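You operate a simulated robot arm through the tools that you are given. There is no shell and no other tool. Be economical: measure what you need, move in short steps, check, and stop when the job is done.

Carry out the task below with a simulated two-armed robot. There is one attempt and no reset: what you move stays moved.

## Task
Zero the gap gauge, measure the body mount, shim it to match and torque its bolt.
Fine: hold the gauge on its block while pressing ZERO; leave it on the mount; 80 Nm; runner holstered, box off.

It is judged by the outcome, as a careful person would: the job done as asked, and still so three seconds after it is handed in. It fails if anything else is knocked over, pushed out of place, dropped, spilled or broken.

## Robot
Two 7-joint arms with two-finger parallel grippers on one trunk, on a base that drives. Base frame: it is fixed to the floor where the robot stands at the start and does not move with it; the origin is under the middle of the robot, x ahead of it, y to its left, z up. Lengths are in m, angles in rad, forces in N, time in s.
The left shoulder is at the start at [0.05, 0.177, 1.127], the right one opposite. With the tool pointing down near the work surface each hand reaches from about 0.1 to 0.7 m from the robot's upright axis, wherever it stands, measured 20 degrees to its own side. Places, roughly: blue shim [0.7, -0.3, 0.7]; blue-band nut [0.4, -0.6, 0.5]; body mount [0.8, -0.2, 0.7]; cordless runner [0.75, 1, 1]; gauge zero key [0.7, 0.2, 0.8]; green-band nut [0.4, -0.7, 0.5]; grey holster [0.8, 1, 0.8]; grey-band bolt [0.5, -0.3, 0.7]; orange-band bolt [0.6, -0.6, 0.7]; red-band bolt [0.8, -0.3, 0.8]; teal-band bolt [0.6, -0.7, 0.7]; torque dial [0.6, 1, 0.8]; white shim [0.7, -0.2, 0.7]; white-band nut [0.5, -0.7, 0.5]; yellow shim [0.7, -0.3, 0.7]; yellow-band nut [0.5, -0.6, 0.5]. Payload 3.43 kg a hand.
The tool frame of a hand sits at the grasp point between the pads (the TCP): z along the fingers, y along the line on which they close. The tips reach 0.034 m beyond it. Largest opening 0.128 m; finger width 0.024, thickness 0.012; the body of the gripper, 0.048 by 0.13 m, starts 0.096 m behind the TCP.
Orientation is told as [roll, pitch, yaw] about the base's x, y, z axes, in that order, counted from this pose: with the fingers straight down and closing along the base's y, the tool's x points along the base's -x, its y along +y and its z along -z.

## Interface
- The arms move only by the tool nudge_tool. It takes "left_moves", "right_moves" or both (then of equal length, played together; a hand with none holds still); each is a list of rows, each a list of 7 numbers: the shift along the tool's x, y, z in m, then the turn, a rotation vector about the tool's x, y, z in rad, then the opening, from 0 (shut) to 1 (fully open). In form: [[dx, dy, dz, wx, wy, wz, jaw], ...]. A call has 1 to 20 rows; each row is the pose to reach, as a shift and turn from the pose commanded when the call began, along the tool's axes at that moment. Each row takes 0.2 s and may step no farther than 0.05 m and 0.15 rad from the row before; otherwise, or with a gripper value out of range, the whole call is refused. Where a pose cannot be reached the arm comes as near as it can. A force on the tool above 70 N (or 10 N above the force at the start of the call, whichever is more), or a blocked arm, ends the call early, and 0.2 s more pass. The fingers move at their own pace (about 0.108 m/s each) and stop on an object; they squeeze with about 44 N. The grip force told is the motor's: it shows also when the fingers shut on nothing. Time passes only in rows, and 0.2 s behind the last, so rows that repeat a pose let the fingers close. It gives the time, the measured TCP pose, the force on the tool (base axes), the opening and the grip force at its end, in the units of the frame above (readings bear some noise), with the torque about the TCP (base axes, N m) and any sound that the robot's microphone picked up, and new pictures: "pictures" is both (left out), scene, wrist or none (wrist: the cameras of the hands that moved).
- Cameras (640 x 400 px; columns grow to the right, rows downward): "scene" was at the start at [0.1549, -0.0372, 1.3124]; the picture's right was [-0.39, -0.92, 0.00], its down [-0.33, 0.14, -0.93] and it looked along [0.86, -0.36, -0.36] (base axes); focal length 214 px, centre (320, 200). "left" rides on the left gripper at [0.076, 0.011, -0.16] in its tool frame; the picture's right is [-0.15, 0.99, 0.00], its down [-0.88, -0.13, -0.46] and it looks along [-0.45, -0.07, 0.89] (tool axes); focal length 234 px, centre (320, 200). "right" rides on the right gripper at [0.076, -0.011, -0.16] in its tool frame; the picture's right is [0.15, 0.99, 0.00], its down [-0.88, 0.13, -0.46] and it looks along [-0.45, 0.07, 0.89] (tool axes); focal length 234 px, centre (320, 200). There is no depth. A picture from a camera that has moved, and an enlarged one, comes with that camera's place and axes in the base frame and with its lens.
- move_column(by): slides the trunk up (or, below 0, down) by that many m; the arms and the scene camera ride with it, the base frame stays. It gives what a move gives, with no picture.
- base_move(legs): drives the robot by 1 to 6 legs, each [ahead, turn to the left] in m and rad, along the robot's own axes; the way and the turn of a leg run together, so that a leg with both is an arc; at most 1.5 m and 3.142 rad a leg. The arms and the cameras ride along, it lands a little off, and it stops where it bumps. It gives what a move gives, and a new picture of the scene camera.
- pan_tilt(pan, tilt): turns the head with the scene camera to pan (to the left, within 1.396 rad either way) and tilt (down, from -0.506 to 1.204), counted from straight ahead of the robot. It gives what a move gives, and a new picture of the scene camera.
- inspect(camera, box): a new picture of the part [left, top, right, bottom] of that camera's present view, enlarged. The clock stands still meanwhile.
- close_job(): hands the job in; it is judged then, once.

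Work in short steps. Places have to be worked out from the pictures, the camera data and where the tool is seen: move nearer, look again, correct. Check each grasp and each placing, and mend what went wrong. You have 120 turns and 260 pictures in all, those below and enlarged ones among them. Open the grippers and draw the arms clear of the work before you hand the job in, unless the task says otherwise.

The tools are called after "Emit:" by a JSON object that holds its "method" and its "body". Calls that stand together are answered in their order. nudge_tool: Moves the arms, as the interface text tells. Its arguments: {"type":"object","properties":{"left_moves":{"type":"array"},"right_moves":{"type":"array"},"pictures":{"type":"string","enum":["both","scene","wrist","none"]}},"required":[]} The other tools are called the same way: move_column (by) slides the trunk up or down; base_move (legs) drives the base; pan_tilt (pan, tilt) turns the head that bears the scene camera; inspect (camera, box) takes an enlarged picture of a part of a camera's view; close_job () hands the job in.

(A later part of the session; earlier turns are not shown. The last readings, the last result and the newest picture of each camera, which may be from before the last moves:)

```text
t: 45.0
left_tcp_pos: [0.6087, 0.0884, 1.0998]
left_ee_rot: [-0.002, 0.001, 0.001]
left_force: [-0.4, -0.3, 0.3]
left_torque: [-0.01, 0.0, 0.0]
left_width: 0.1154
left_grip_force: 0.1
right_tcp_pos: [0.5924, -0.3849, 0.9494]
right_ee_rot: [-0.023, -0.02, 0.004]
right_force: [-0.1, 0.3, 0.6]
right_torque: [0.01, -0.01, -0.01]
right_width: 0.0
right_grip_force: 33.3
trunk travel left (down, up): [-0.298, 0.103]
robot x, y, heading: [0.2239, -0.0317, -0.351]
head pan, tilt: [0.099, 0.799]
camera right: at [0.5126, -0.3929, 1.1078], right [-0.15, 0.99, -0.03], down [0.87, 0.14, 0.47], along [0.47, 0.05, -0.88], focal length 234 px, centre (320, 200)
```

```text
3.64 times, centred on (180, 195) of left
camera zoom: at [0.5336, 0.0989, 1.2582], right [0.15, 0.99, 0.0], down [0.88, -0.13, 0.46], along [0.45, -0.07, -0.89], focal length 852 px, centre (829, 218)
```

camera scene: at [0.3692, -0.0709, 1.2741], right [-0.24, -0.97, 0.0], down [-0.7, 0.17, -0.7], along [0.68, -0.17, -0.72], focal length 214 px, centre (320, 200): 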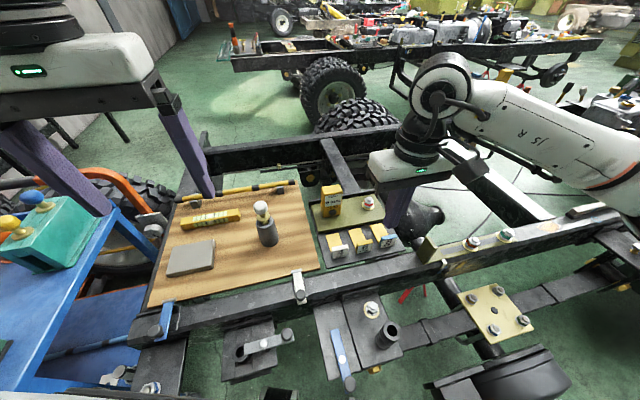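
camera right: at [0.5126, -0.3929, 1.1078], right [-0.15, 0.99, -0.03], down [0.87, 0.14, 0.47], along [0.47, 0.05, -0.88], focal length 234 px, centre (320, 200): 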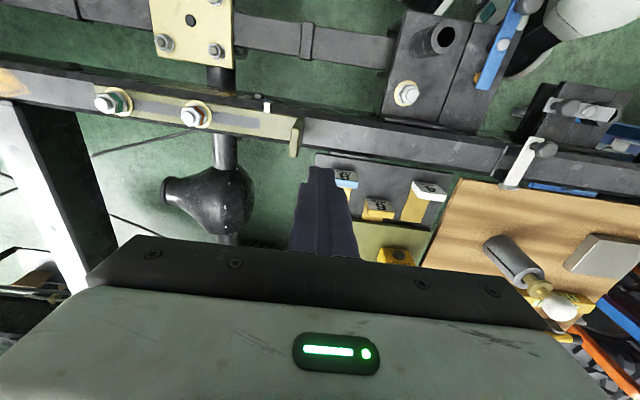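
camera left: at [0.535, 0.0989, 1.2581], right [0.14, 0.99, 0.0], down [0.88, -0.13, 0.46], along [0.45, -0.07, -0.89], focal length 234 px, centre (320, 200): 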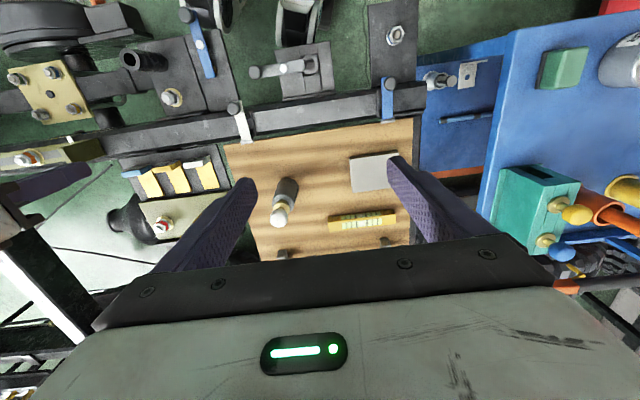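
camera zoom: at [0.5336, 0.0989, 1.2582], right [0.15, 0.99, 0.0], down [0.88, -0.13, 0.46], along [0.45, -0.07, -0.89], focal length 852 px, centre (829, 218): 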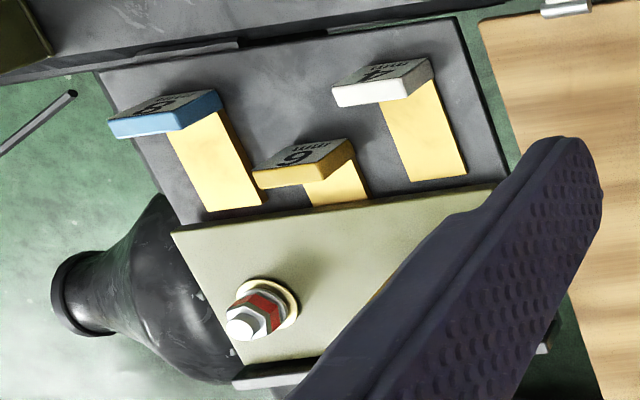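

The 6 mm shim sits straight with its tongue well under the plate, and both pushes ended at exactly the same x: a hard stop. It is seated. Next: back away and look at the cart (runner, torque box). Raise the right hand first.

Emit:
{"method": "nudge_tool", "body": {"right_moves": [[0.02, 0, -0.045, 0, 0, 0, 0.3], [0.04, 0, -0.09, 0, 0, 0, 0.6], [0.06, 0, -0.135, 0, 0, 0, 0.9], [0.08, 0, -0.18, 0, 0, 0, 1], [0.1, 0, -0.22, 0, 0, 0, 1]], "pictures": "none"}}

Emit:
{"method": "base_move", "body": {"legs": [[-0.35, 0], [0, 0.9]]}}

Emit:
{"method": "pan_tilt", "body": {"pan": 0.5, "tilt": 0.7}}

```text
t: 46.2
left_tcp_pos: [0.6097, 0.0906, 1.0987]
left_ee_rot: [-0.001, -0.003, 0.001]
left_force: [-0.2, 0.9, 0.8]
left_torque: [-0.02, 0.01, 0.01]
left_width: 0.1154
left_grip_force: 0.1
right_tcp_pos: [0.4863, -0.3782, 1.1655]
right_ee_rot: [-0.022, -0.021, 0.002]
right_force: [0.1, -1.1, -0.1]
right_torque: [-0.01, 0.01, -0.02]
right_width: 0.128
right_grip_force: 0.1
trunk travel left (down, up): [-0.298, 0.103]
robot x, y, heading: [0.2223, -0.0284, -0.345]
head pan, tilt: [0.099, 0.799]
```

```text
t: 50.8
left_tcp_pos: [0.0432, 0.465, 1.0989]
left_ee_rot: [-0.002, -0.001, 0.912]
left_force: [0.7, -0.2, 0.2]
left_torque: [0.01, 0.02, 0.02]
left_width: 0.1152
left_grip_force: 0.1
right_tcp_pos: [0.3382, 0.0826, 1.166]
right_ee_rot: [-0.022, -0.023, 0.914]
right_force: [0.2, -0.2, -0.1]
right_torque: [-0.01, 0.02, 0.01]
right_width: 0.1282
right_grip_force: 0.2
trunk travel left (down, up): [-0.298, 0.103]
robot x, y, heading: [-0.1028, 0.0887, 0.564]
head pan, tilt: [0.099, 0.799]
camera scene: at [0.0203, 0.1761, 1.2741], right [0.62, -0.79, 0.0], down [-0.56, -0.44, -0.7], along [0.55, 0.43, -0.72], focal length 214 px, centre (320, 200)
```

scene: 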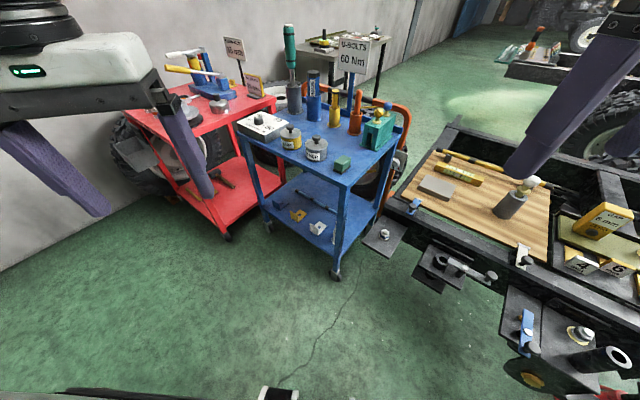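

```text
t: 51.7
left_tcp_pos: [0.0438, 0.4654, 1.0989]
left_ee_rot: [-0.001, 0.0, 0.912]
left_force: [0.4, 0.0, 0.0]
left_torque: [0.0, -0.02, 0.03]
left_width: 0.1153
left_grip_force: 0.0
right_tcp_pos: [0.3385, 0.0828, 1.1657]
right_ee_rot: [-0.022, -0.02, 0.911]
right_force: [-0.8, -0.5, 0.0]
right_torque: [0.05, -0.02, 0.01]
right_width: 0.1279
right_grip_force: 0.0
trunk travel left (down, up): [-0.298, 0.103]
robot x, y, heading: [-0.1052, 0.0894, 0.566]
head pan, tilt: [0.499, 0.7]
camera scene: at [-0.0018, 0.2005, 1.2823], right [0.87, -0.49, 0.0], down [-0.31, -0.56, -0.76], along [0.37, 0.67, -0.64], focal length 214 px, centre (320, 200)
```

scene: 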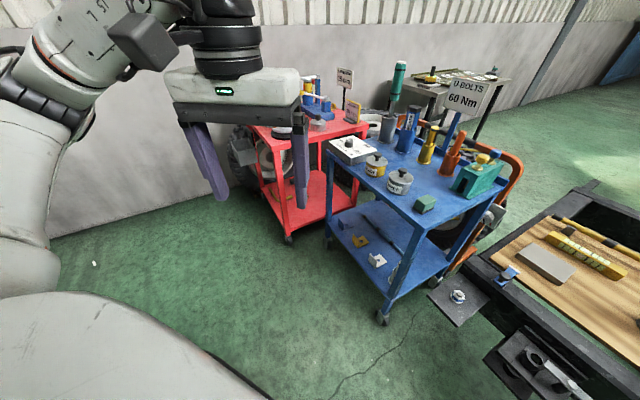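

Room to approach the cart. Zoom on the signs and the torque box.

Emit:
{"method": "inspect", "body": {"camera": "scene", "box": [310, 50, 510, 220]}}

Emit:
{"method": "inspect", "body": {"camera": "scene", "box": [320, 125, 420, 195]}}

```text
2.35 times, centred on (410, 135) of scene
camera zoom: at [-0.0018, 0.2005, 1.2823], right [0.87, -0.49, 0.0], down [-0.31, -0.56, -0.76], along [0.37, 0.67, -0.64], focal length 505 px, centre (108, 353)
```

zoom: 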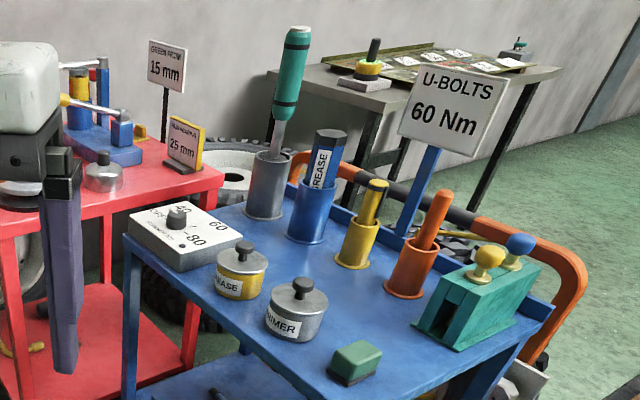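

```text
5.71 times, centred on (370, 160) of scene
camera zoom: at [-0.0018, 0.2005, 1.2823], right [0.87, -0.49, 0.0], down [-0.31, -0.56, -0.76], along [0.37, 0.67, -0.64], focal length 1226 px, centre (34, 429)
```

zoom: 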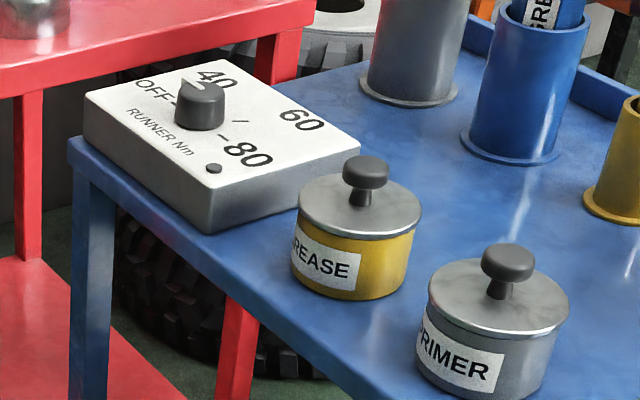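

Box dial has OFF/40/60/80. Drive to about (0.1,0.72) facing the cart, so the left hand serves the box and runner.

Emit:
{"method": "base_move", "body": {"legs": [[0, 0.69], [0.66, 0], [0, -1.256]]}}

Emit:
{"method": "pan_tilt", "body": {"pan": 0.4, "tilt": 0.6}}

```text
t: 60.3
left_tcp_pos: [0.4154, 0.9419, 1.0989]
left_ee_rot: [-0.003, -0.001, 0.351]
left_force: [0.6, 0.4, 1.0]
left_torque: [-0.03, 0.0, -0.01]
left_width: 0.1153
left_grip_force: 0.0
right_tcp_pos: [0.46, 0.4613, 1.1649]
right_ee_rot: [-0.02, -0.019, 0.353]
right_force: [-0.6, 0.7, -0.6]
right_torque: [-0.01, 0.01, 0.03]
right_width: 0.128
right_grip_force: 0.1
trunk travel left (down, up): [-0.298, 0.103]
robot x, y, heading: [0.0931, 0.699, 0.006]
head pan, tilt: [0.499, 0.7]
camera scene: at [0.2355, 0.7416, 1.2824], right [0.48, -0.88, 0.0], down [-0.56, -0.31, -0.77], along [0.67, 0.37, -0.64], focal length 214 px, centre (320, 200)
```

scene: 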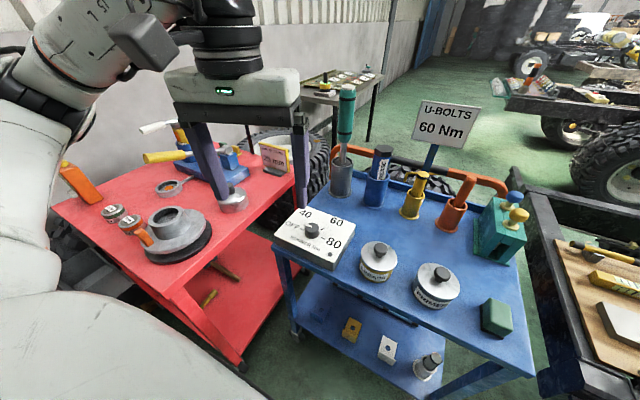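

```text
t: 60.9
left_tcp_pos: [0.4133, 0.9425, 1.0983]
left_ee_rot: [-0.003, -0.001, 0.351]
left_force: [-0.7, -0.2, 1.6]
left_torque: [0.01, 0.0, -0.02]
left_width: 0.1151
left_grip_force: 0.2
right_tcp_pos: [0.4609, 0.4599, 1.1654]
right_ee_rot: [-0.022, -0.021, 0.351]
right_force: [0.7, 0.3, -0.8]
right_torque: [0.0, -0.01, 0.03]
right_width: 0.1279
right_grip_force: 0.1
trunk travel left (down, up): [-0.298, 0.103]
robot x, y, heading: [0.089, 0.7028, 0.003]
head pan, tilt: [0.4, 0.6]
camera scene: at [0.2423, 0.7356, 1.291], right [0.39, -0.92, 0.0], down [-0.52, -0.22, -0.82], along [0.76, 0.32, -0.57], focal length 214 px, centre (320, 200)
```

scene: 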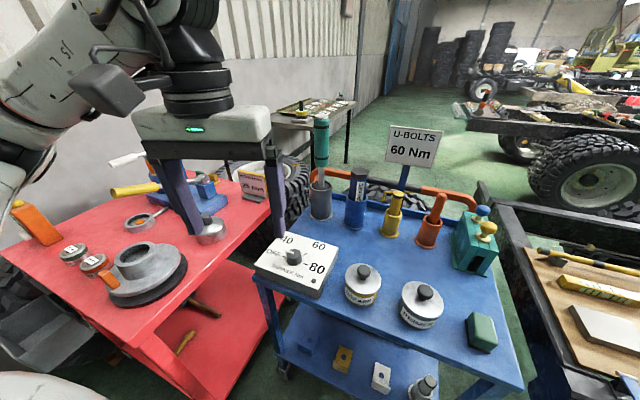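

Enlarge the box and runner from both cameras for triangulation.

Emit:
{"method": "inspect", "body": {"camera": "scene", "box": [240, 100, 400, 310]}}

Emit:
{"method": "inspect", "body": {"camera": "left", "box": [150, 0, 490, 250]}}

Emit:
{"method": "inspect", "body": {"camera": "right", "box": [300, 0, 640, 250]}}

```text
1.90 times, centred on (320, 205) of scene
camera zoom: at [0.2423, 0.7356, 1.291], right [0.39, -0.92, 0.0], down [-0.52, -0.22, -0.82], along [0.76, 0.32, -0.57], focal length 408 px, centre (320, 190)
```

zoom: 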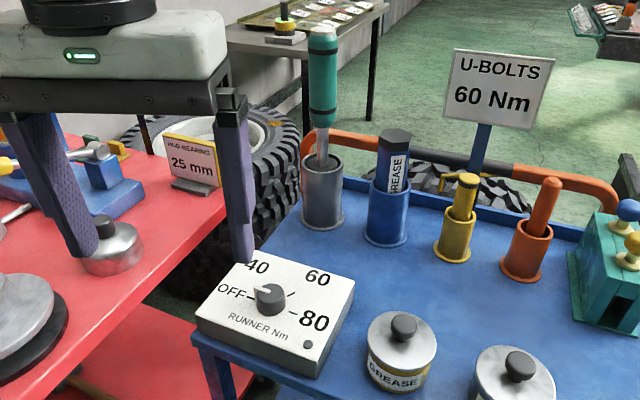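

```text
1.60 times, centred on (320, 125) of left
camera zoom: at [0.3394, 0.9258, 1.2582], right [-0.2, 0.98, 0.0], down [0.87, 0.18, 0.46], along [0.45, 0.09, -0.89], focal length 375 px, centre (320, 320)
```

zoom: 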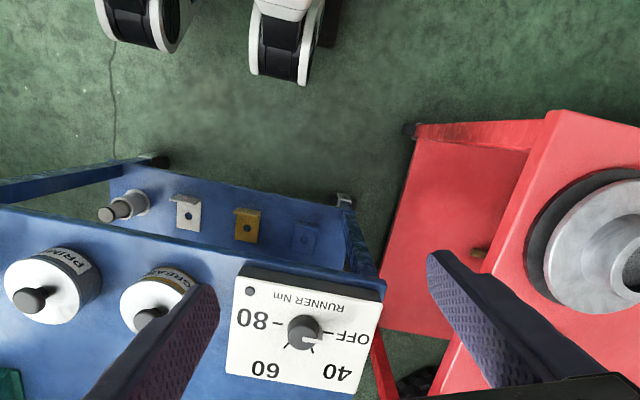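

```text
1.60 times, centred on (470, 125) of right
camera zoom: at [0.3888, 0.4264, 1.3239], right [-0.48, 0.88, -0.03], down [0.77, 0.43, 0.47], along [0.42, 0.21, -0.88], focal length 375 px, centre (80, 320)
```

zoom: 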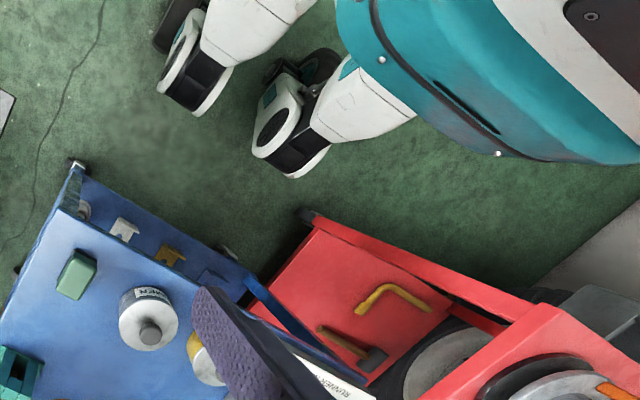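

Dial at ≈(0.572,0.951,0.834). Zoom on the dial for angles.

Emit:
{"method": "inspect", "body": {"camera": "left", "box": [260, 155, 360, 255]}}

Emit:
{"method": "inspect", "body": {"camera": "scene", "box": [250, 225, 350, 305]}}

```text
4.00 times, centred on (310, 205) of left
camera zoom: at [0.3394, 0.9258, 1.2582], right [-0.2, 0.98, 0.0], down [0.87, 0.18, 0.46], along [0.45, 0.09, -0.89], focal length 937 px, centre (360, 180)
```

zoom: 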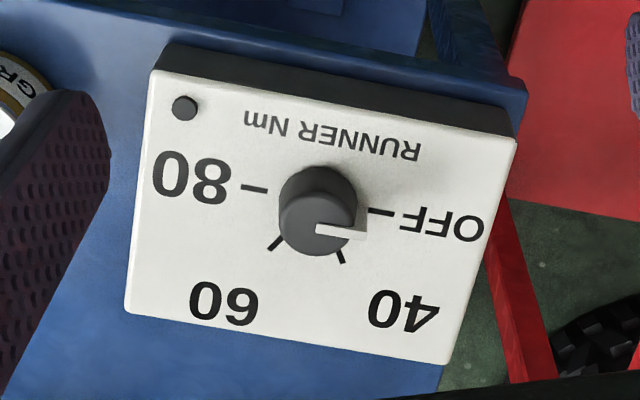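

```text
5.00 times, centred on (300, 265) of scene
camera zoom: at [0.2423, 0.7356, 1.291], right [0.39, -0.92, 0.0], down [-0.52, -0.22, -0.82], along [0.76, 0.32, -0.57], focal length 1072 px, centre (420, -125)
```

zoom: 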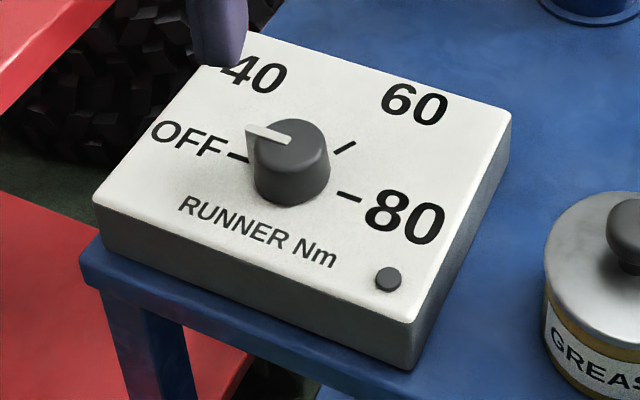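

Ticks are 60° apart: OFF at +y, 80 at −y, so turn 180° clockwise. Dial axis (0.577,0.951), box top z 0.82. Bring the left hand above with yaw +π/2, half-open, to see whether the whole turn fits in one grip.

Emit:
{"method": "nudge_tool", "body": {"left_moves": [[-0.017, -0.005, 0.01, 0, 0, -0.136, 0.6], [-0.035, -0.011, 0.02, 0, 0, -0.271, 0.6], [-0.052, -0.016, 0.04, 0, 0, -0.407, 0.6], [-0.07, -0.021, 0.06, 0, 0, -0.542, 0.6], [-0.087, -0.027, 0.08, 0, 0, -0.678, 0.6], [-0.105, -0.032, 0.1, 0, 0, -0.813, 0.6], [-0.122, -0.037, 0.12, 0, 0, -0.949, 0.6], [-0.14, -0.043, 0.145, 0, 0, -1.084, 0.6], [-0.157, -0.048, 0.168, 0, 0, -1.22, 0.6], [-0.157, -0.048, 0.168, 0, 0, -1.22, 0.6]]}}

```text
t: 63.1
left_tcp_pos: [0.58, 0.9526, 0.9292]
left_ee_rot: [0.0, 0.002, 1.573]
left_force: [-0.4, 0.5, 0.0]
left_torque: [0.01, 0.01, -0.04]
left_width: 0.077
left_grip_force: 0.0
right_tcp_pos: [0.4608, 0.4607, 1.1641]
right_ee_rot: [-0.021, -0.02, 0.352]
right_force: [-0.3, -0.3, 0.2]
right_torque: [0.05, 0.01, -0.02]
right_width: 0.1276
right_grip_force: 0.2
trunk travel left (down, up): [-0.298, 0.103]
robot x, y, heading: [0.0941, 0.7032, 0.003]
head pan, tilt: [0.4, 0.6]
camera scene: at [0.2422, 0.7355, 1.291], right [0.39, -0.92, 0.0], down [-0.52, -0.22, -0.83], along [0.76, 0.32, -0.56], focal length 214 px, centre (320, 200)
camera left: at [0.5684, 0.8755, 1.0889], right [-0.99, 0.14, 0.0], down [0.13, 0.88, 0.45], along [0.07, 0.45, -0.89], focal length 234 px, centre (320, 200)
```

scene: 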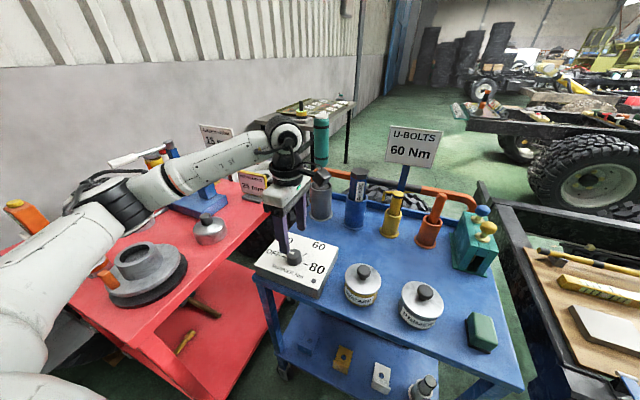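
left: 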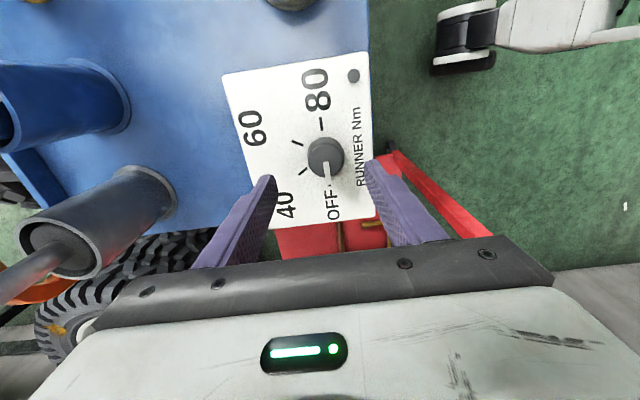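

Knob found at (0.575,0.952). Shift 4 mm, lower to TCP z≈0.857, view before closing.

Emit:
{"method": "nudge_tool", "body": {"left_moves": [[0, 0.004, 0.03, 0, 0, 0, 0.6], [0, 0.004, 0.055, 0, 0, 0, 0.6], [0, 0.004, 0.071, 0, 0, 0, 0.6], [0, 0.004, 0.071, 0, 0, 0, 0.6]], "pictures": "wrist"}}

Emit:
{"method": "inspect", "body": {"camera": "scene", "box": [240, 190, 350, 310]}}

```text
t: 64.1
left_tcp_pos: [0.5752, 0.951, 0.8598]
left_ee_rot: [0.001, 0.003, 1.57]
left_force: [-0.5, -0.1, -0.2]
left_torque: [-0.02, 0.03, 0.04]
left_width: 0.0769
left_grip_force: 0.0
right_tcp_pos: [0.4618, 0.4599, 1.1652]
right_ee_rot: [-0.021, -0.022, 0.351]
right_force: [-0.5, 0.1, -0.1]
right_torque: [0.01, -0.02, 0.0]
right_width: 0.1278
right_grip_force: 0.0
trunk travel left (down, up): [-0.298, 0.103]
robot x, y, heading: [0.0907, 0.7048, 0.001]
head pan, tilt: [0.4, 0.6]
camera left: at [0.5634, 0.8753, 1.0185], right [-0.99, 0.15, 0.0], down [0.13, 0.88, 0.45], along [0.07, 0.45, -0.89], focal length 234 px, centre (320, 200)
```

left: 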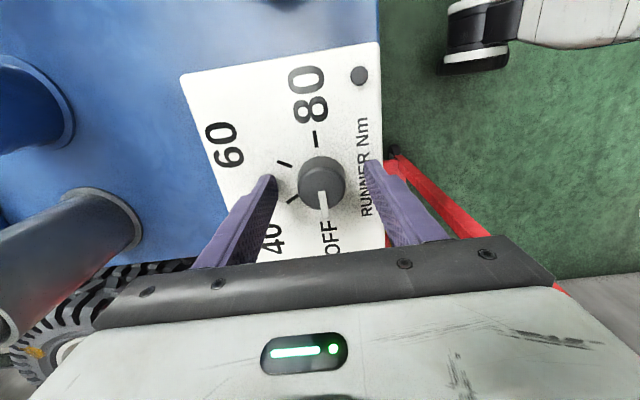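

```text
3.33 times, centred on (295, 250) of scene
camera zoom: at [0.2424, 0.7355, 1.291], right [0.39, -0.92, 0.0], down [-0.52, -0.22, -0.83], along [0.76, 0.32, -0.56], focal length 715 px, centre (403, 33)
```

zoom: 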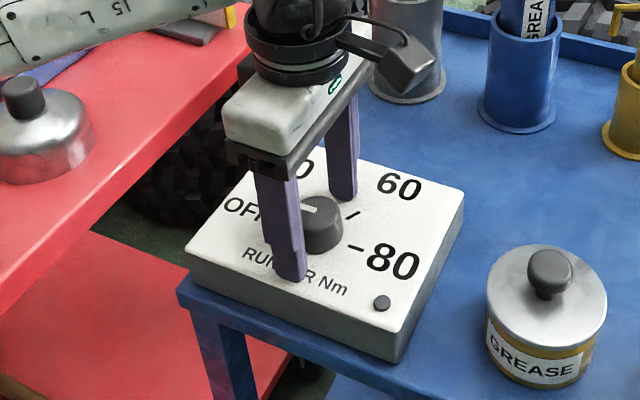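

Fingers straddle the knob. Close on it.

Emit:
{"method": "nudge_tool", "body": {"left_moves": [[0, 0, 0, 0, 0, 0, 0.4], [0, 0, 0, 0, 0, 0, 0.25], [0, 0, 0, 0, 0, 0, 0.15], [0, 0, 0, 0, 0, 0, 0.15]], "pictures": "none"}}

```text
t: 65.1
left_tcp_pos: [0.5728, 0.9511, 0.8592]
left_ee_rot: [0.0, -0.001, 1.572]
left_force: [-8.3, -0.6, 0.0]
left_torque: [0.03, 0.36, 0.0]
left_width: 0.0411
left_grip_force: 44.9
right_tcp_pos: [0.4606, 0.461, 1.1654]
right_ee_rot: [-0.024, -0.024, 0.353]
right_force: [-0.1, 0.0, 1.0]
right_torque: [-0.02, -0.02, -0.01]
right_width: 0.1281
right_grip_force: 0.0
trunk travel left (down, up): [-0.298, 0.103]
robot x, y, heading: [0.0926, 0.7061, 0.002]
head pan, tilt: [0.4, 0.6]
```

Gripped (0.041 m). Recentre 3 mm and turn clockwise half-way (1.5 rad).

Emit:
{"method": "nudge_tool", "body": {"left_moves": [[0, 0.003, 0, 0, 0, 0.0, 0.15], [0, 0.003, 0, 0, 0, 0.14, 0.15], [0, 0.003, 0, 0, 0, 0.28, 0.15], [0, 0.003, 0, 0, 0, 0.42, 0.15], [0, 0.003, 0, 0, 0, 0.56, 0.15], [0, 0.003, 0, 0, 0, 0.7, 0.15], [0, 0.003, 0, 0, 0, 0.84, 0.15], [0, 0.003, 0, 0, 0, 0.98, 0.15], [0, 0.003, 0, 0, 0, 1.12, 0.15], [0, 0.003, 0, 0, 0, 1.26, 0.15], [0, 0.003, 0, 0, 0, 1.4, 0.15], [0, 0.003, 0, 0, 0, 1.54, 0.15]], "pictures": "wrist"}}

Emit:
{"method": "inspect", "body": {"camera": "scene", "box": [240, 190, 350, 310]}}

```text
t: 67.7
left_tcp_pos: [0.5735, 0.9521, 0.8596]
left_ee_rot: [-0.001, -0.001, 0.029]
left_force: [11.1, 9.4, -1.6]
left_torque: [0.24, 0.09, 0.01]
left_width: 0.0411
left_grip_force: 44.3
right_tcp_pos: [0.4618, 0.4614, 1.1653]
right_ee_rot: [-0.022, -0.019, 0.353]
right_force: [0.9, -1.3, -0.2]
right_torque: [-0.01, 0.0, 0.04]
right_width: 0.1281
right_grip_force: 0.1
trunk travel left (down, up): [-0.298, 0.103]
robot x, y, heading: [0.0951, 0.7041, 0.005]
head pan, tilt: [0.4, 0.6]
camera left: at [0.4966, 0.9603, 1.0187], right [0.12, 0.99, 0.0], down [0.88, -0.1, 0.46], along [0.45, -0.05, -0.89], focal length 234 px, centre (320, 200)
```

left: 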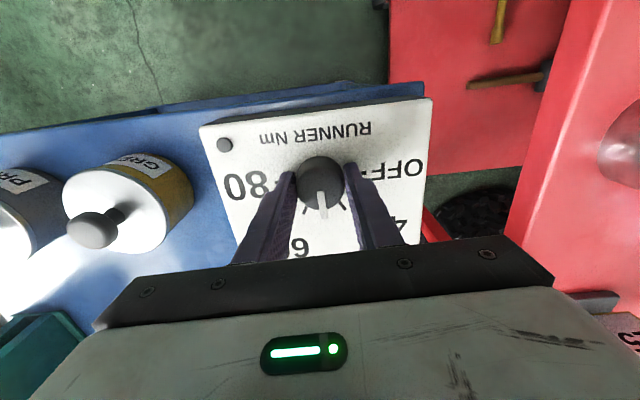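

```text
3.33 times, centred on (295, 250) of scene
camera zoom: at [0.2436, 0.7364, 1.2908], right [0.39, -0.92, 0.0], down [-0.52, -0.22, -0.82], along [0.76, 0.32, -0.57], focal length 715 px, centre (403, 33)
```

zoom: 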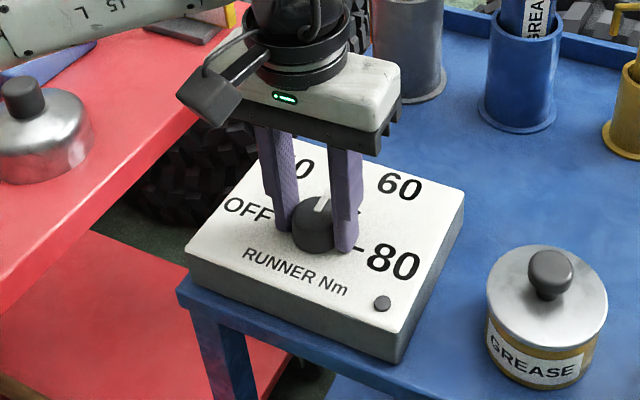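

Working. Recentre slightly and turn the remaining 1.6 rad.

Emit:
{"method": "nudge_tool", "body": {"left_moves": [[-0.003, 0.002, 0, 0, 0, 0.133, 0.15], [-0.003, 0.002, 0, 0, 0, 0.267, 0.15], [-0.003, 0.002, 0, 0, 0, 0.4, 0.15], [-0.003, 0.002, 0, 0, 0, 0.533, 0.15], [-0.003, 0.002, 0, 0, 0, 0.667, 0.15], [-0.003, 0.002, 0, 0, 0, 0.8, 0.15], [-0.003, 0.002, 0, 0, 0, 0.933, 0.15], [-0.003, 0.002, 0, 0, 0, 1.067, 0.15], [-0.003, 0.002, 0, 0, 0, 1.2, 0.15], [-0.003, 0.002, 0, 0, 0, 1.333, 0.15], [-0.003, 0.002, 0, 0, 0, 1.467, 0.15], [-0.003, 0.002, 0, 0, 0, 1.6, 0.15], [-0.003, 0.002, 0, 0, 0, 1.6, 0.15]], "pictures": "wrist"}}

Emit:
{"method": "inspect", "body": {"camera": "scene", "box": [240, 190, 350, 310]}}

```text
t: 70.7
left_tcp_pos: [0.4354, 0.8504, 0.7873]
left_ee_rot: [0.102, -0.055, -1.579]
left_force: [-0.2, 0.8, -0.3]
left_torque: [0.0, -0.01, 0.01]
left_width: 0.0193
left_grip_force: 0.1
left hand out of reach, approached as far as the arm can: row 6, 7, 8, 9, 10, 11, 12, 13
right_tcp_pos: [0.4605, 0.4612, 1.1659]
right_ee_rot: [-0.023, -0.021, 0.353]
right_force: [-1.5, 0.4, -0.1]
right_torque: [0.0, -0.02, 0.02]
right_width: 0.128
right_grip_force: 0.1
trunk travel left (down, up): [-0.298, 0.103]
robot x, y, heading: [0.0913, 0.7007, 0.004]
head pan, tilt: [0.4, 0.6]
stopped in row 13 (left hand): the arm was blocked; the commanded pose is now the measured one
camera left: at [0.4316, 0.9342, 0.9428], right [0.98, -0.15, 0.11], down [-0.18, -0.85, 0.49], along [0.02, -0.5, -0.87], focal length 234 px, centre (320, 200)
```

left: 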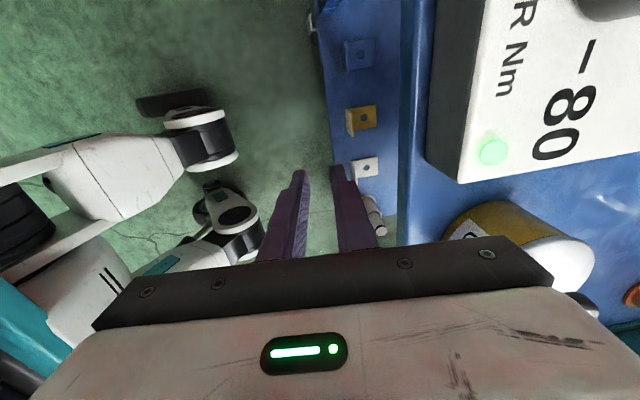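

```text
3.33 times, centred on (295, 250) of scene
camera zoom: at [0.2423, 0.7361, 1.291], right [0.39, -0.92, 0.0], down [-0.52, -0.22, -0.82], along [0.76, 0.32, -0.57], focal length 715 px, centre (403, 33)
```

zoom: 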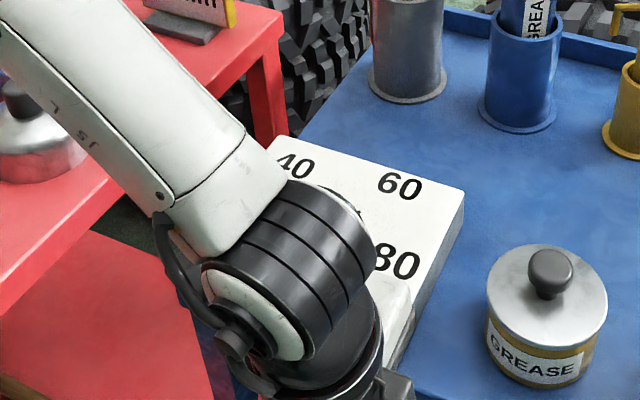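

The wrist ran out of range and the hand drifted off in front of the cart; the box LED is now lit. Back the hand off toward me and raise, then check the dial.

Emit:
{"method": "nudge_tool", "body": {"left_moves": [[0, -0.02, -0.02, 0, 0, 0, 0.2], [0, -0.04, -0.05, 0, 0, 0, 0.2], [0, -0.05, -0.09, 0, 0, 0, 0.2], [0, -0.05, -0.13, 0, 0, 0, 0.2], [0, -0.05, -0.17, 0, 0, 0, 0.2], [0, -0.05, -0.21, 0, 0, 0, 0.2], [0, -0.05, -0.25, 0, 0, 0, 0.2]]}}

Emit:
{"method": "inspect", "body": {"camera": "scene", "box": [240, 190, 350, 310]}}

```text
t: 72.3
left_tcp_pos: [0.355, 0.8691, 1.0168]
left_ee_rot: [0.05, 0.002, -1.584]
left_force: [0.7, -0.5, 9.1]
left_torque: [-0.06, -0.06, 0.0]
left_width: 0.0254
left_grip_force: 0.0
left hand out of reach, approached as far as the arm can: row 4, 5
right_tcp_pos: [0.4611, 0.4608, 1.1646]
right_ee_rot: [-0.022, -0.02, 0.354]
right_force: [-0.2, 0.1, 0.5]
right_torque: [0.06, 0.05, -0.01]
right_width: 0.1278
right_grip_force: 0.0
trunk travel left (down, up): [-0.298, 0.103]
robot x, y, heading: [0.0908, 0.7022, 0.008]
head pan, tilt: [0.4, 0.6]
camera scene: at [0.2423, 0.7347, 1.2911], right [0.39, -0.92, 0.0], down [-0.52, -0.22, -0.83], along [0.76, 0.32, -0.56], focal length 214 px, centre (320, 200)
camera left: at [0.3588, 0.9436, 1.1767], right [0.99, -0.16, 0.05], down [-0.16, -0.88, 0.45], along [-0.03, -0.45, -0.89], focal length 234 px, centre (320, 200)
```

scene: 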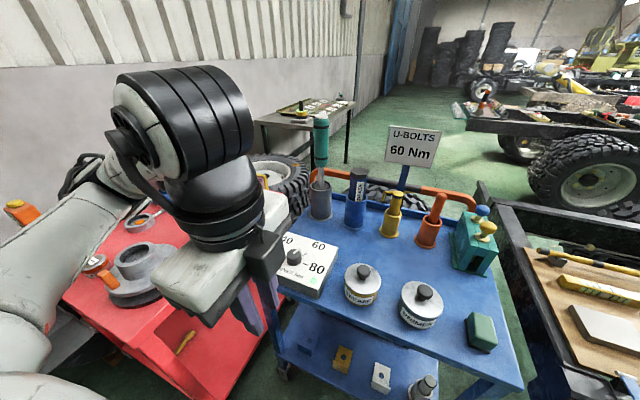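
left: 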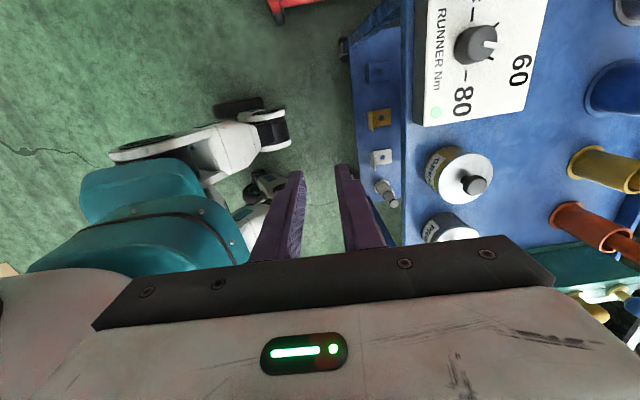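

```text
3.33 times, centred on (295, 250) of scene
camera zoom: at [0.2423, 0.7347, 1.2911], right [0.39, -0.92, 0.0], down [-0.52, -0.22, -0.83], along [0.76, 0.32, -0.56], focal length 715 px, centre (403, 33)
```

zoom: 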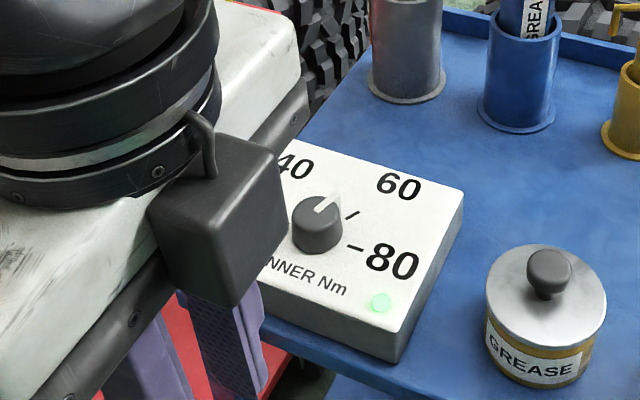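

Box still in place; pointer sits between 40 and 60. Zoom for the pointer angle.

Emit:
{"method": "inspect", "body": {"camera": "left", "box": [410, 0, 550, 130]}}

```text
3.08 times, centred on (480, 65) of left
camera zoom: at [0.3588, 0.9436, 1.1767], right [0.99, -0.16, 0.05], down [-0.16, -0.88, 0.45], along [-0.03, -0.45, -0.89], focal length 720 px, centre (-172, 615)
```

zoom: 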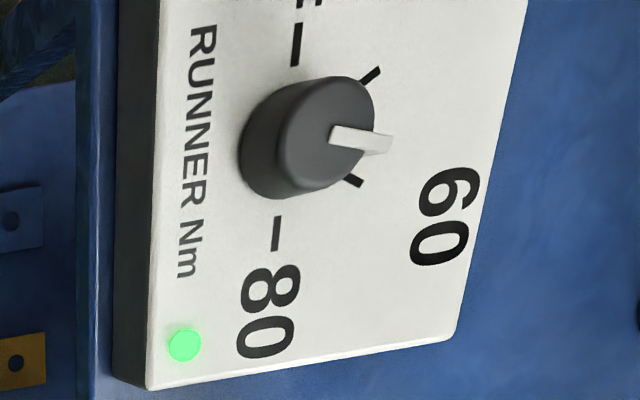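

Pointer is at +x (90° from OFF); 90° more needed. The wrist has room on the other side (yaw>0), so I'll unwind to positive yaw and regrip at yaw ≈2.8. First unwind while staying in front of the cart.

Emit:
{"method": "nudge_tool", "body": {"left_moves": [[0, 0, -0.02, 0, 0, -0.14, 0.4], [0, 0, -0.04, 0, 0, -0.28, 0.6], [0, 0, -0.05, 0, 0, -0.42, 0.6], [0, 0, -0.05, 0, 0, -0.56, 0.6], [0, 0, -0.05, 0, 0, -0.7, 0.6], [0, 0, -0.05, 0, 0, -0.84, 0.6], [0, 0, -0.05, 0, 0, -0.98, 0.6], [0, 0, -0.05, 0, 0, -1.12, 0.6], [0, 0, -0.05, 0, 0, -1.26, 0.6], [0, 0, -0.05, 0, 0, -1.4, 0.6], [0, 0, -0.05, 0, 0, -1.54, 0.6], [0, 0, -0.05, 0, 0, -1.68, 0.6], [0, 0, -0.05, 0, 0, -1.82, 0.6], [0, 0, -0.05, 0, 0, -1.96, 0.6]], "pictures": "scene"}}

```text
t: 75.3
left_tcp_pos: [0.3561, 0.8668, 1.0801]
left_ee_rot: [-0.089, -0.07, 0.39]
left_force: [0.1, -0.4, 0.0]
left_torque: [-0.01, 0.01, 0.02]
left_width: 0.0768
left_grip_force: 0.1
right_tcp_pos: [0.4608, 0.461, 1.1657]
right_ee_rot: [-0.025, -0.02, 0.352]
right_force: [1.2, 0.3, -1.0]
right_torque: [0.02, 0.02, -0.01]
right_width: 0.1278
right_grip_force: 0.0
trunk travel left (down, up): [-0.298, 0.103]
robot x, y, heading: [0.0917, 0.7033, 0.005]
head pan, tilt: [0.4, 0.6]
camera scene: at [0.2423, 0.7354, 1.291], right [0.39, -0.92, 0.0], down [-0.52, -0.22, -0.83], along [0.76, 0.32, -0.56], focal length 214 px, centre (320, 200)
```

scene: 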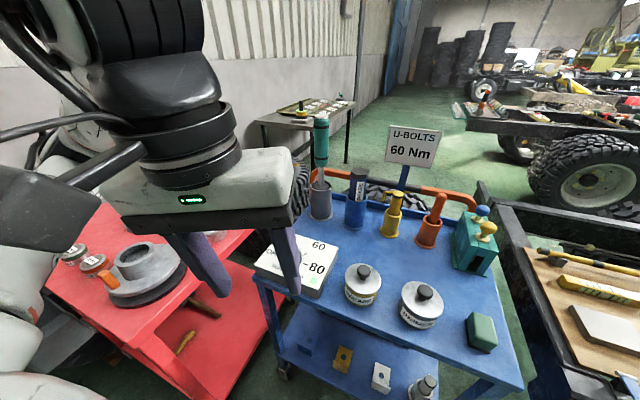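

Level the hand (residual roll/pitch) and move it over the dial at z≈1.0.

Emit:
{"method": "nudge_tool", "body": {"left_moves": [[-0.0, 0, 0, -0.045, 0.035, 0, 0.6], [-0.04, -0.001, 0.01, -0.089, 0.07, 0, 0.6], [-0.085, -0.002, 0.03, -0.089, 0.07, 0, 0.6], [-0.13, -0.003, 0.04, -0.089, 0.07, 0, 0.6], [-0.175, -0.004, 0.05, -0.089, 0.07, 0, 0.6], [-0.215, -0.005, 0.06, -0.089, 0.07, 0, 0.6], [-0.233, -0.005, 0.06, -0.089, 0.07, 0, 0.6]], "pictures": "none"}}

```text
t: 76.9
left_tcp_pos: [0.5807, 0.9461, 1.0376]
left_ee_rot: [0.002, -0.002, 0.382]
left_force: [-0.1, -0.4, -0.5]
left_torque: [0.0, 0.01, -0.02]
left_width: 0.0768
left_grip_force: 0.2
right_tcp_pos: [0.4623, 0.4605, 1.1642]
right_ee_rot: [-0.023, -0.021, 0.353]
right_force: [0.2, 0.7, 0.1]
right_torque: [0.01, 0.01, 0.02]
right_width: 0.128
right_grip_force: 0.0
trunk travel left (down, up): [-0.298, 0.103]
robot x, y, heading: [0.0873, 0.7008, 0.006]
head pan, tilt: [0.4, 0.6]
```

Rotate to yaw ≈2.6 at this safe height.

Emit:
{"method": "nudge_tool", "body": {"left_moves": [[0.003, 0.004, 0, 0, 0, -0.14, 0.6], [0.0055, 0.0076, 0, 0, 0, -0.28, 0.6], [0.0055, 0.0076, 0, 0, 0, -0.42, 0.6], [0.0055, 0.0076, 0, 0, 0, -0.56, 0.6], [0.0055, 0.0076, 0, 0, 0, -0.7, 0.6], [0.0055, 0.0076, 0, 0, 0, -0.84, 0.6], [0.0055, 0.0076, 0, 0, 0, -0.98, 0.6], [0.0055, 0.0076, 0, 0, 0, -1.12, 0.6], [0.0055, 0.0076, 0, 0, 0, -1.26, 0.6], [0.0055, 0.0076, 0, 0, 0, -1.4, 0.6], [0.0055, 0.0076, 0, 0, 0, -1.54, 0.6], [0.0055, 0.0076, 0, 0, 0, -1.68, 0.6], [0.0055, 0.0076, 0, 0, 0, -1.82, 0.6], [0.0055, 0.0076, 0, 0, 0, -1.96, 0.6], [0.0055, 0.0076, 0, 0, 0, -2.1, 0.6], [0.0055, 0.0076, 0, 0, 0, -2.22, 0.6]], "pictures": "wrist"}}

```text
t: 80.3
left_tcp_pos: [0.5702, 0.9524, 1.0377]
left_ee_rot: [0.0, 0.0, 2.608]
left_force: [0.5, 0.3, 1.0]
left_torque: [0.02, -0.02, 0.01]
left_width: 0.0767
left_grip_force: 0.1
right_tcp_pos: [0.4615, 0.4615, 1.1652]
right_ee_rot: [-0.023, -0.021, 0.352]
right_force: [0.4, -0.4, 0.1]
right_torque: [-0.01, 0.01, 0.02]
right_width: 0.1282
right_grip_force: 0.1
trunk travel left (down, up): [-0.298, 0.103]
robot x, y, heading: [0.0894, 0.7051, 0.002]
head pan, tilt: [0.4, 0.6]
camera left: at [0.6301, 0.9017, 1.1972], right [-0.63, -0.78, 0.0], down [-0.69, 0.56, 0.46], along [-0.35, 0.29, -0.89], focal length 234 px, centre (320, 200)
```

left: 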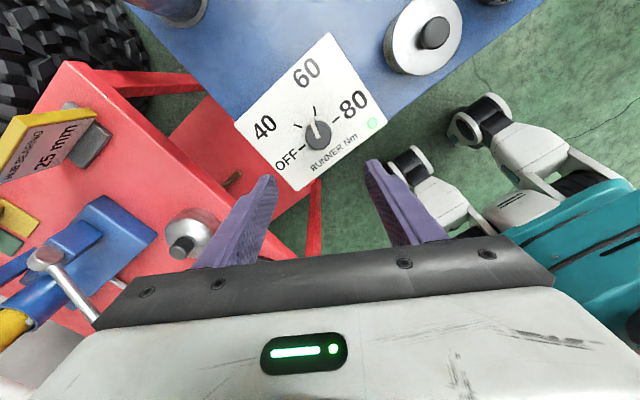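

Reachable. Zoom on dial from here.

Emit:
{"method": "inspect", "body": {"camera": "left", "box": [240, 60, 400, 190]}}

```text
3.08 times, centred on (320, 125) of left
camera zoom: at [0.6301, 0.9017, 1.1972], right [-0.63, -0.78, 0.0], down [-0.69, 0.56, 0.46], along [-0.35, 0.29, -0.89], focal length 720 px, centre (320, 431)
```

zoom: 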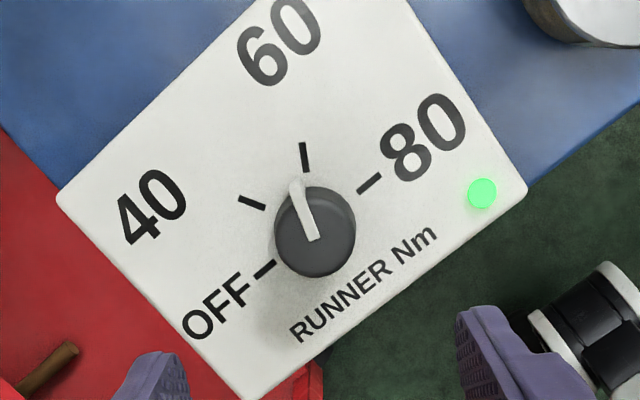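

Pointer is in fact at 60; 60° more to 80. Hand is aligned with pointer. Lower onto the knob.

Emit:
{"method": "nudge_tool", "body": {"left_moves": [[0.0, 0, 0.045, 0, 0, 0, 0.6], [0.0, 0, 0.09, 0, 0, 0, 0.6], [0.0, 0, 0.13, 0, 0, 0, 0.6], [0.0, 0, 0.16, 0, 0, 0, 0.6], [0.0, 0, 0.178, 0, 0, 0, 0.6], [0.0, 0, 0.178, 0, 0, 0, 0.6]], "pictures": "wrist"}}

```text
t: 81.7
left_tcp_pos: [0.5728, 0.9507, 0.8601]
left_ee_rot: [-0.002, -0.001, 2.604]
left_force: [0.1, 0.2, 1.0]
left_torque: [-0.02, 0.0, 0.0]
left_width: 0.077
left_grip_force: 0.1
right_tcp_pos: [0.4605, 0.461, 1.1648]
right_ee_rot: [-0.021, -0.022, 0.353]
right_force: [0.5, 0.6, -0.2]
right_torque: [0.01, -0.01, 0.0]
right_width: 0.1278
right_grip_force: 0.0
trunk travel left (down, up): [-0.298, 0.103]
robot x, y, heading: [0.0907, 0.6982, 0.011]
head pan, tilt: [0.4, 0.6]
camera left: at [0.6314, 0.9017, 1.019], right [-0.63, -0.77, 0.0], down [-0.69, 0.56, 0.46], along [-0.35, 0.29, -0.89], focal length 234 px, centre (320, 200)
```

left: 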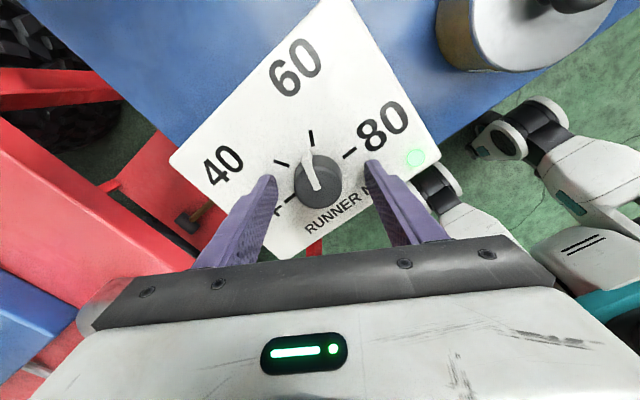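

Close, then turn clockwise 1.07 rad.

Emit:
{"method": "nudge_tool", "body": {"left_moves": [[0, 0, 0, 0, 0, 0, 0.4], [0, 0, 0, 0, 0, 0, 0.25], [0, 0, 0, 0, 0, 0, 0.15], [0, 0, 0, 0, 0, 0, 0.15], [0, 0, 0, 0, 0, 0.134, 0.15], [0, 0, 0, 0, 0, 0.268, 0.15], [0, 0, 0, 0, 0, 0.4, 0.15], [0, 0, 0, 0, 0, 0.535, 0.15], [0, 0, 0, 0, 0, 0.67, 0.15], [0, 0, 0, 0, 0, 0.8, 0.15], [0, 0, 0, 0, 0, 0.935, 0.15], [0, 0, 0, 0, 0, 1.07, 0.15], [0, 0, 0, 0, 0, 1.07, 0.15]], "pictures": "wrist"}}

```text
t: 84.5
left_tcp_pos: [0.5733, 0.9542, 0.8596]
left_ee_rot: [-0.004, -0.005, 1.532]
left_force: [19.4, 7.1, 3.1]
left_torque: [-0.89, -0.68, -0.02]
left_width: 0.0411
left_grip_force: 45.1
right_tcp_pos: [0.463, 0.4613, 1.1646]
right_ee_rot: [-0.022, -0.019, 0.354]
right_force: [1.1, 0.3, 0.2]
right_torque: [0.0, 0.05, 0.01]
right_width: 0.1278
right_grip_force: 0.1
trunk travel left (down, up): [-0.298, 0.103]
robot x, y, heading: [0.0961, 0.7, 0.004]
head pan, tilt: [0.4, 0.6]
camera left: at [0.5584, 0.8762, 1.0189], right [-0.98, 0.18, 0.0], down [0.16, 0.87, 0.46], along [0.09, 0.45, -0.89], focal length 234 px, centre (320, 200)
```

left: 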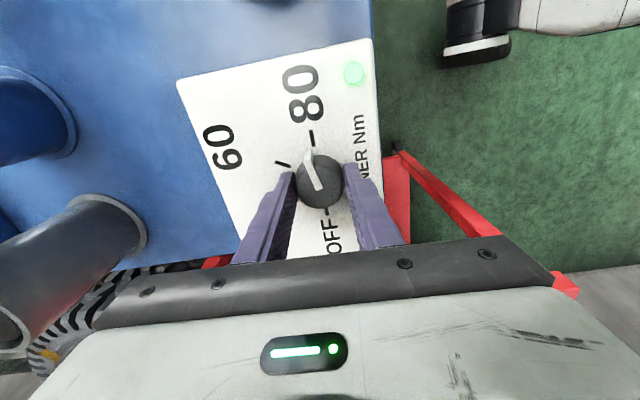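

About 10° short of 80; turn a bit more.

Emit:
{"method": "nudge_tool", "body": {"left_moves": [[-0.001, -0.002, 0, 0, 0, 0.09, 0.15], [-0.001, -0.002, 0, 0, 0, 0.17, 0.15], [-0.001, -0.002, 0, 0, 0, 0.17, 0.15]], "pictures": "none"}}

Emit:
{"method": "inspect", "body": {"camera": "left", "box": [240, 40, 400, 240]}}

```text
t: 85.3
left_tcp_pos: [0.5741, 0.9537, 0.8595]
left_ee_rot: [-0.002, -0.002, 1.362]
left_force: [13.7, 0.0, 3.6]
left_torque: [0.36, -0.74, -0.05]
left_width: 0.0411
left_grip_force: 45.0
right_tcp_pos: [0.4604, 0.4616, 1.1646]
right_ee_rot: [-0.021, -0.02, 0.354]
right_force: [0.2, 0.0, 0.4]
right_torque: [-0.01, -0.01, 0.02]
right_width: 0.1281
right_grip_force: 0.0
trunk travel left (down, up): [-0.298, 0.103]
robot x, y, heading: [0.0925, 0.6987, 0.0]
head pan, tilt: [0.4, 0.6]
```

```text
2.00 times, centred on (320, 140) of left
camera zoom: at [0.5466, 0.8796, 1.019], right [-0.94, 0.35, 0.0], down [0.31, 0.83, 0.46], along [0.16, 0.43, -0.89], focal length 468 px, centre (320, 320)
```

zoom: 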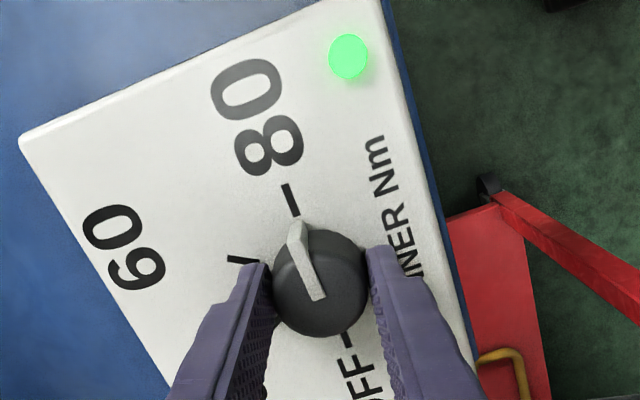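

Pointer now lines up with 80. Release and lift.

Emit:
{"method": "nudge_tool", "body": {"left_moves": [[0, 0, 0, 0, 0, 0, 0.35], [0, 0, 0, 0, 0, 0, 0.6], [0, 0, -0.03, 0, 0, 0, 0.6], [0, 0, -0.07, 0, 0, 0, 0.6], [0, 0, -0.11, 0, 0, 0, 0.6], [0.04, 0, -0.14, 0, 0, 0, 0.8]], "pictures": "none"}}

Emit:
{"method": "inspect", "body": {"camera": "left", "box": [220, 20, 420, 180]}}

Emit:
{"method": "inspect", "body": {"camera": "scene", "box": [250, 100, 390, 310]}}

```text
t: 86.7
left_tcp_pos: [0.5658, 0.911, 0.9998]
left_ee_rot: [0.001, -0.004, 1.363]
left_force: [-0.3, 0.3, -0.1]
left_torque: [0.04, 0.03, 0.0]
left_width: 0.1024
left_grip_force: 0.0
right_tcp_pos: [0.4604, 0.4601, 1.165]
right_ee_rot: [-0.021, -0.023, 0.354]
right_force: [0.0, 0.0, -0.5]
right_torque: [0.04, -0.02, 0.01]
right_width: 0.1278
right_grip_force: 0.2
trunk travel left (down, up): [-0.298, 0.103]
robot x, y, heading: [0.0938, 0.704, 0.005]
head pan, tilt: [0.4, 0.6]
```

```text
2.50 times, centred on (320, 100) of left
camera zoom: at [0.5388, 0.8373, 1.1584], right [-0.94, 0.35, 0.0], down [0.31, 0.83, 0.46], along [0.16, 0.43, -0.89], focal length 585 px, centre (320, 450)
```

zoom: 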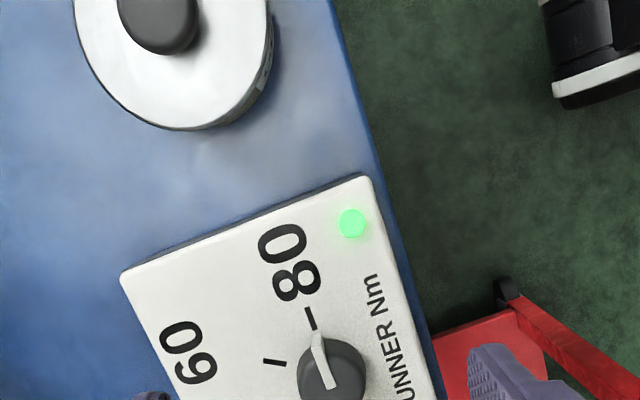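

```text
1.90 times, centred on (320, 205) of scene
camera zoom: at [0.2422, 0.7344, 1.291], right [0.39, -0.92, 0.0], down [-0.52, -0.22, -0.83], along [0.76, 0.32, -0.56], focal length 408 px, centre (320, 190)
```

zoom: 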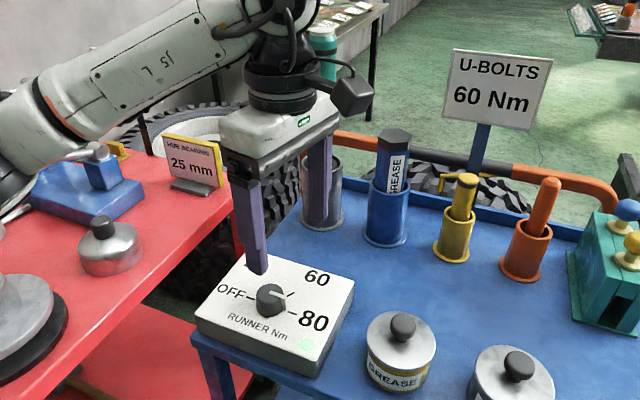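

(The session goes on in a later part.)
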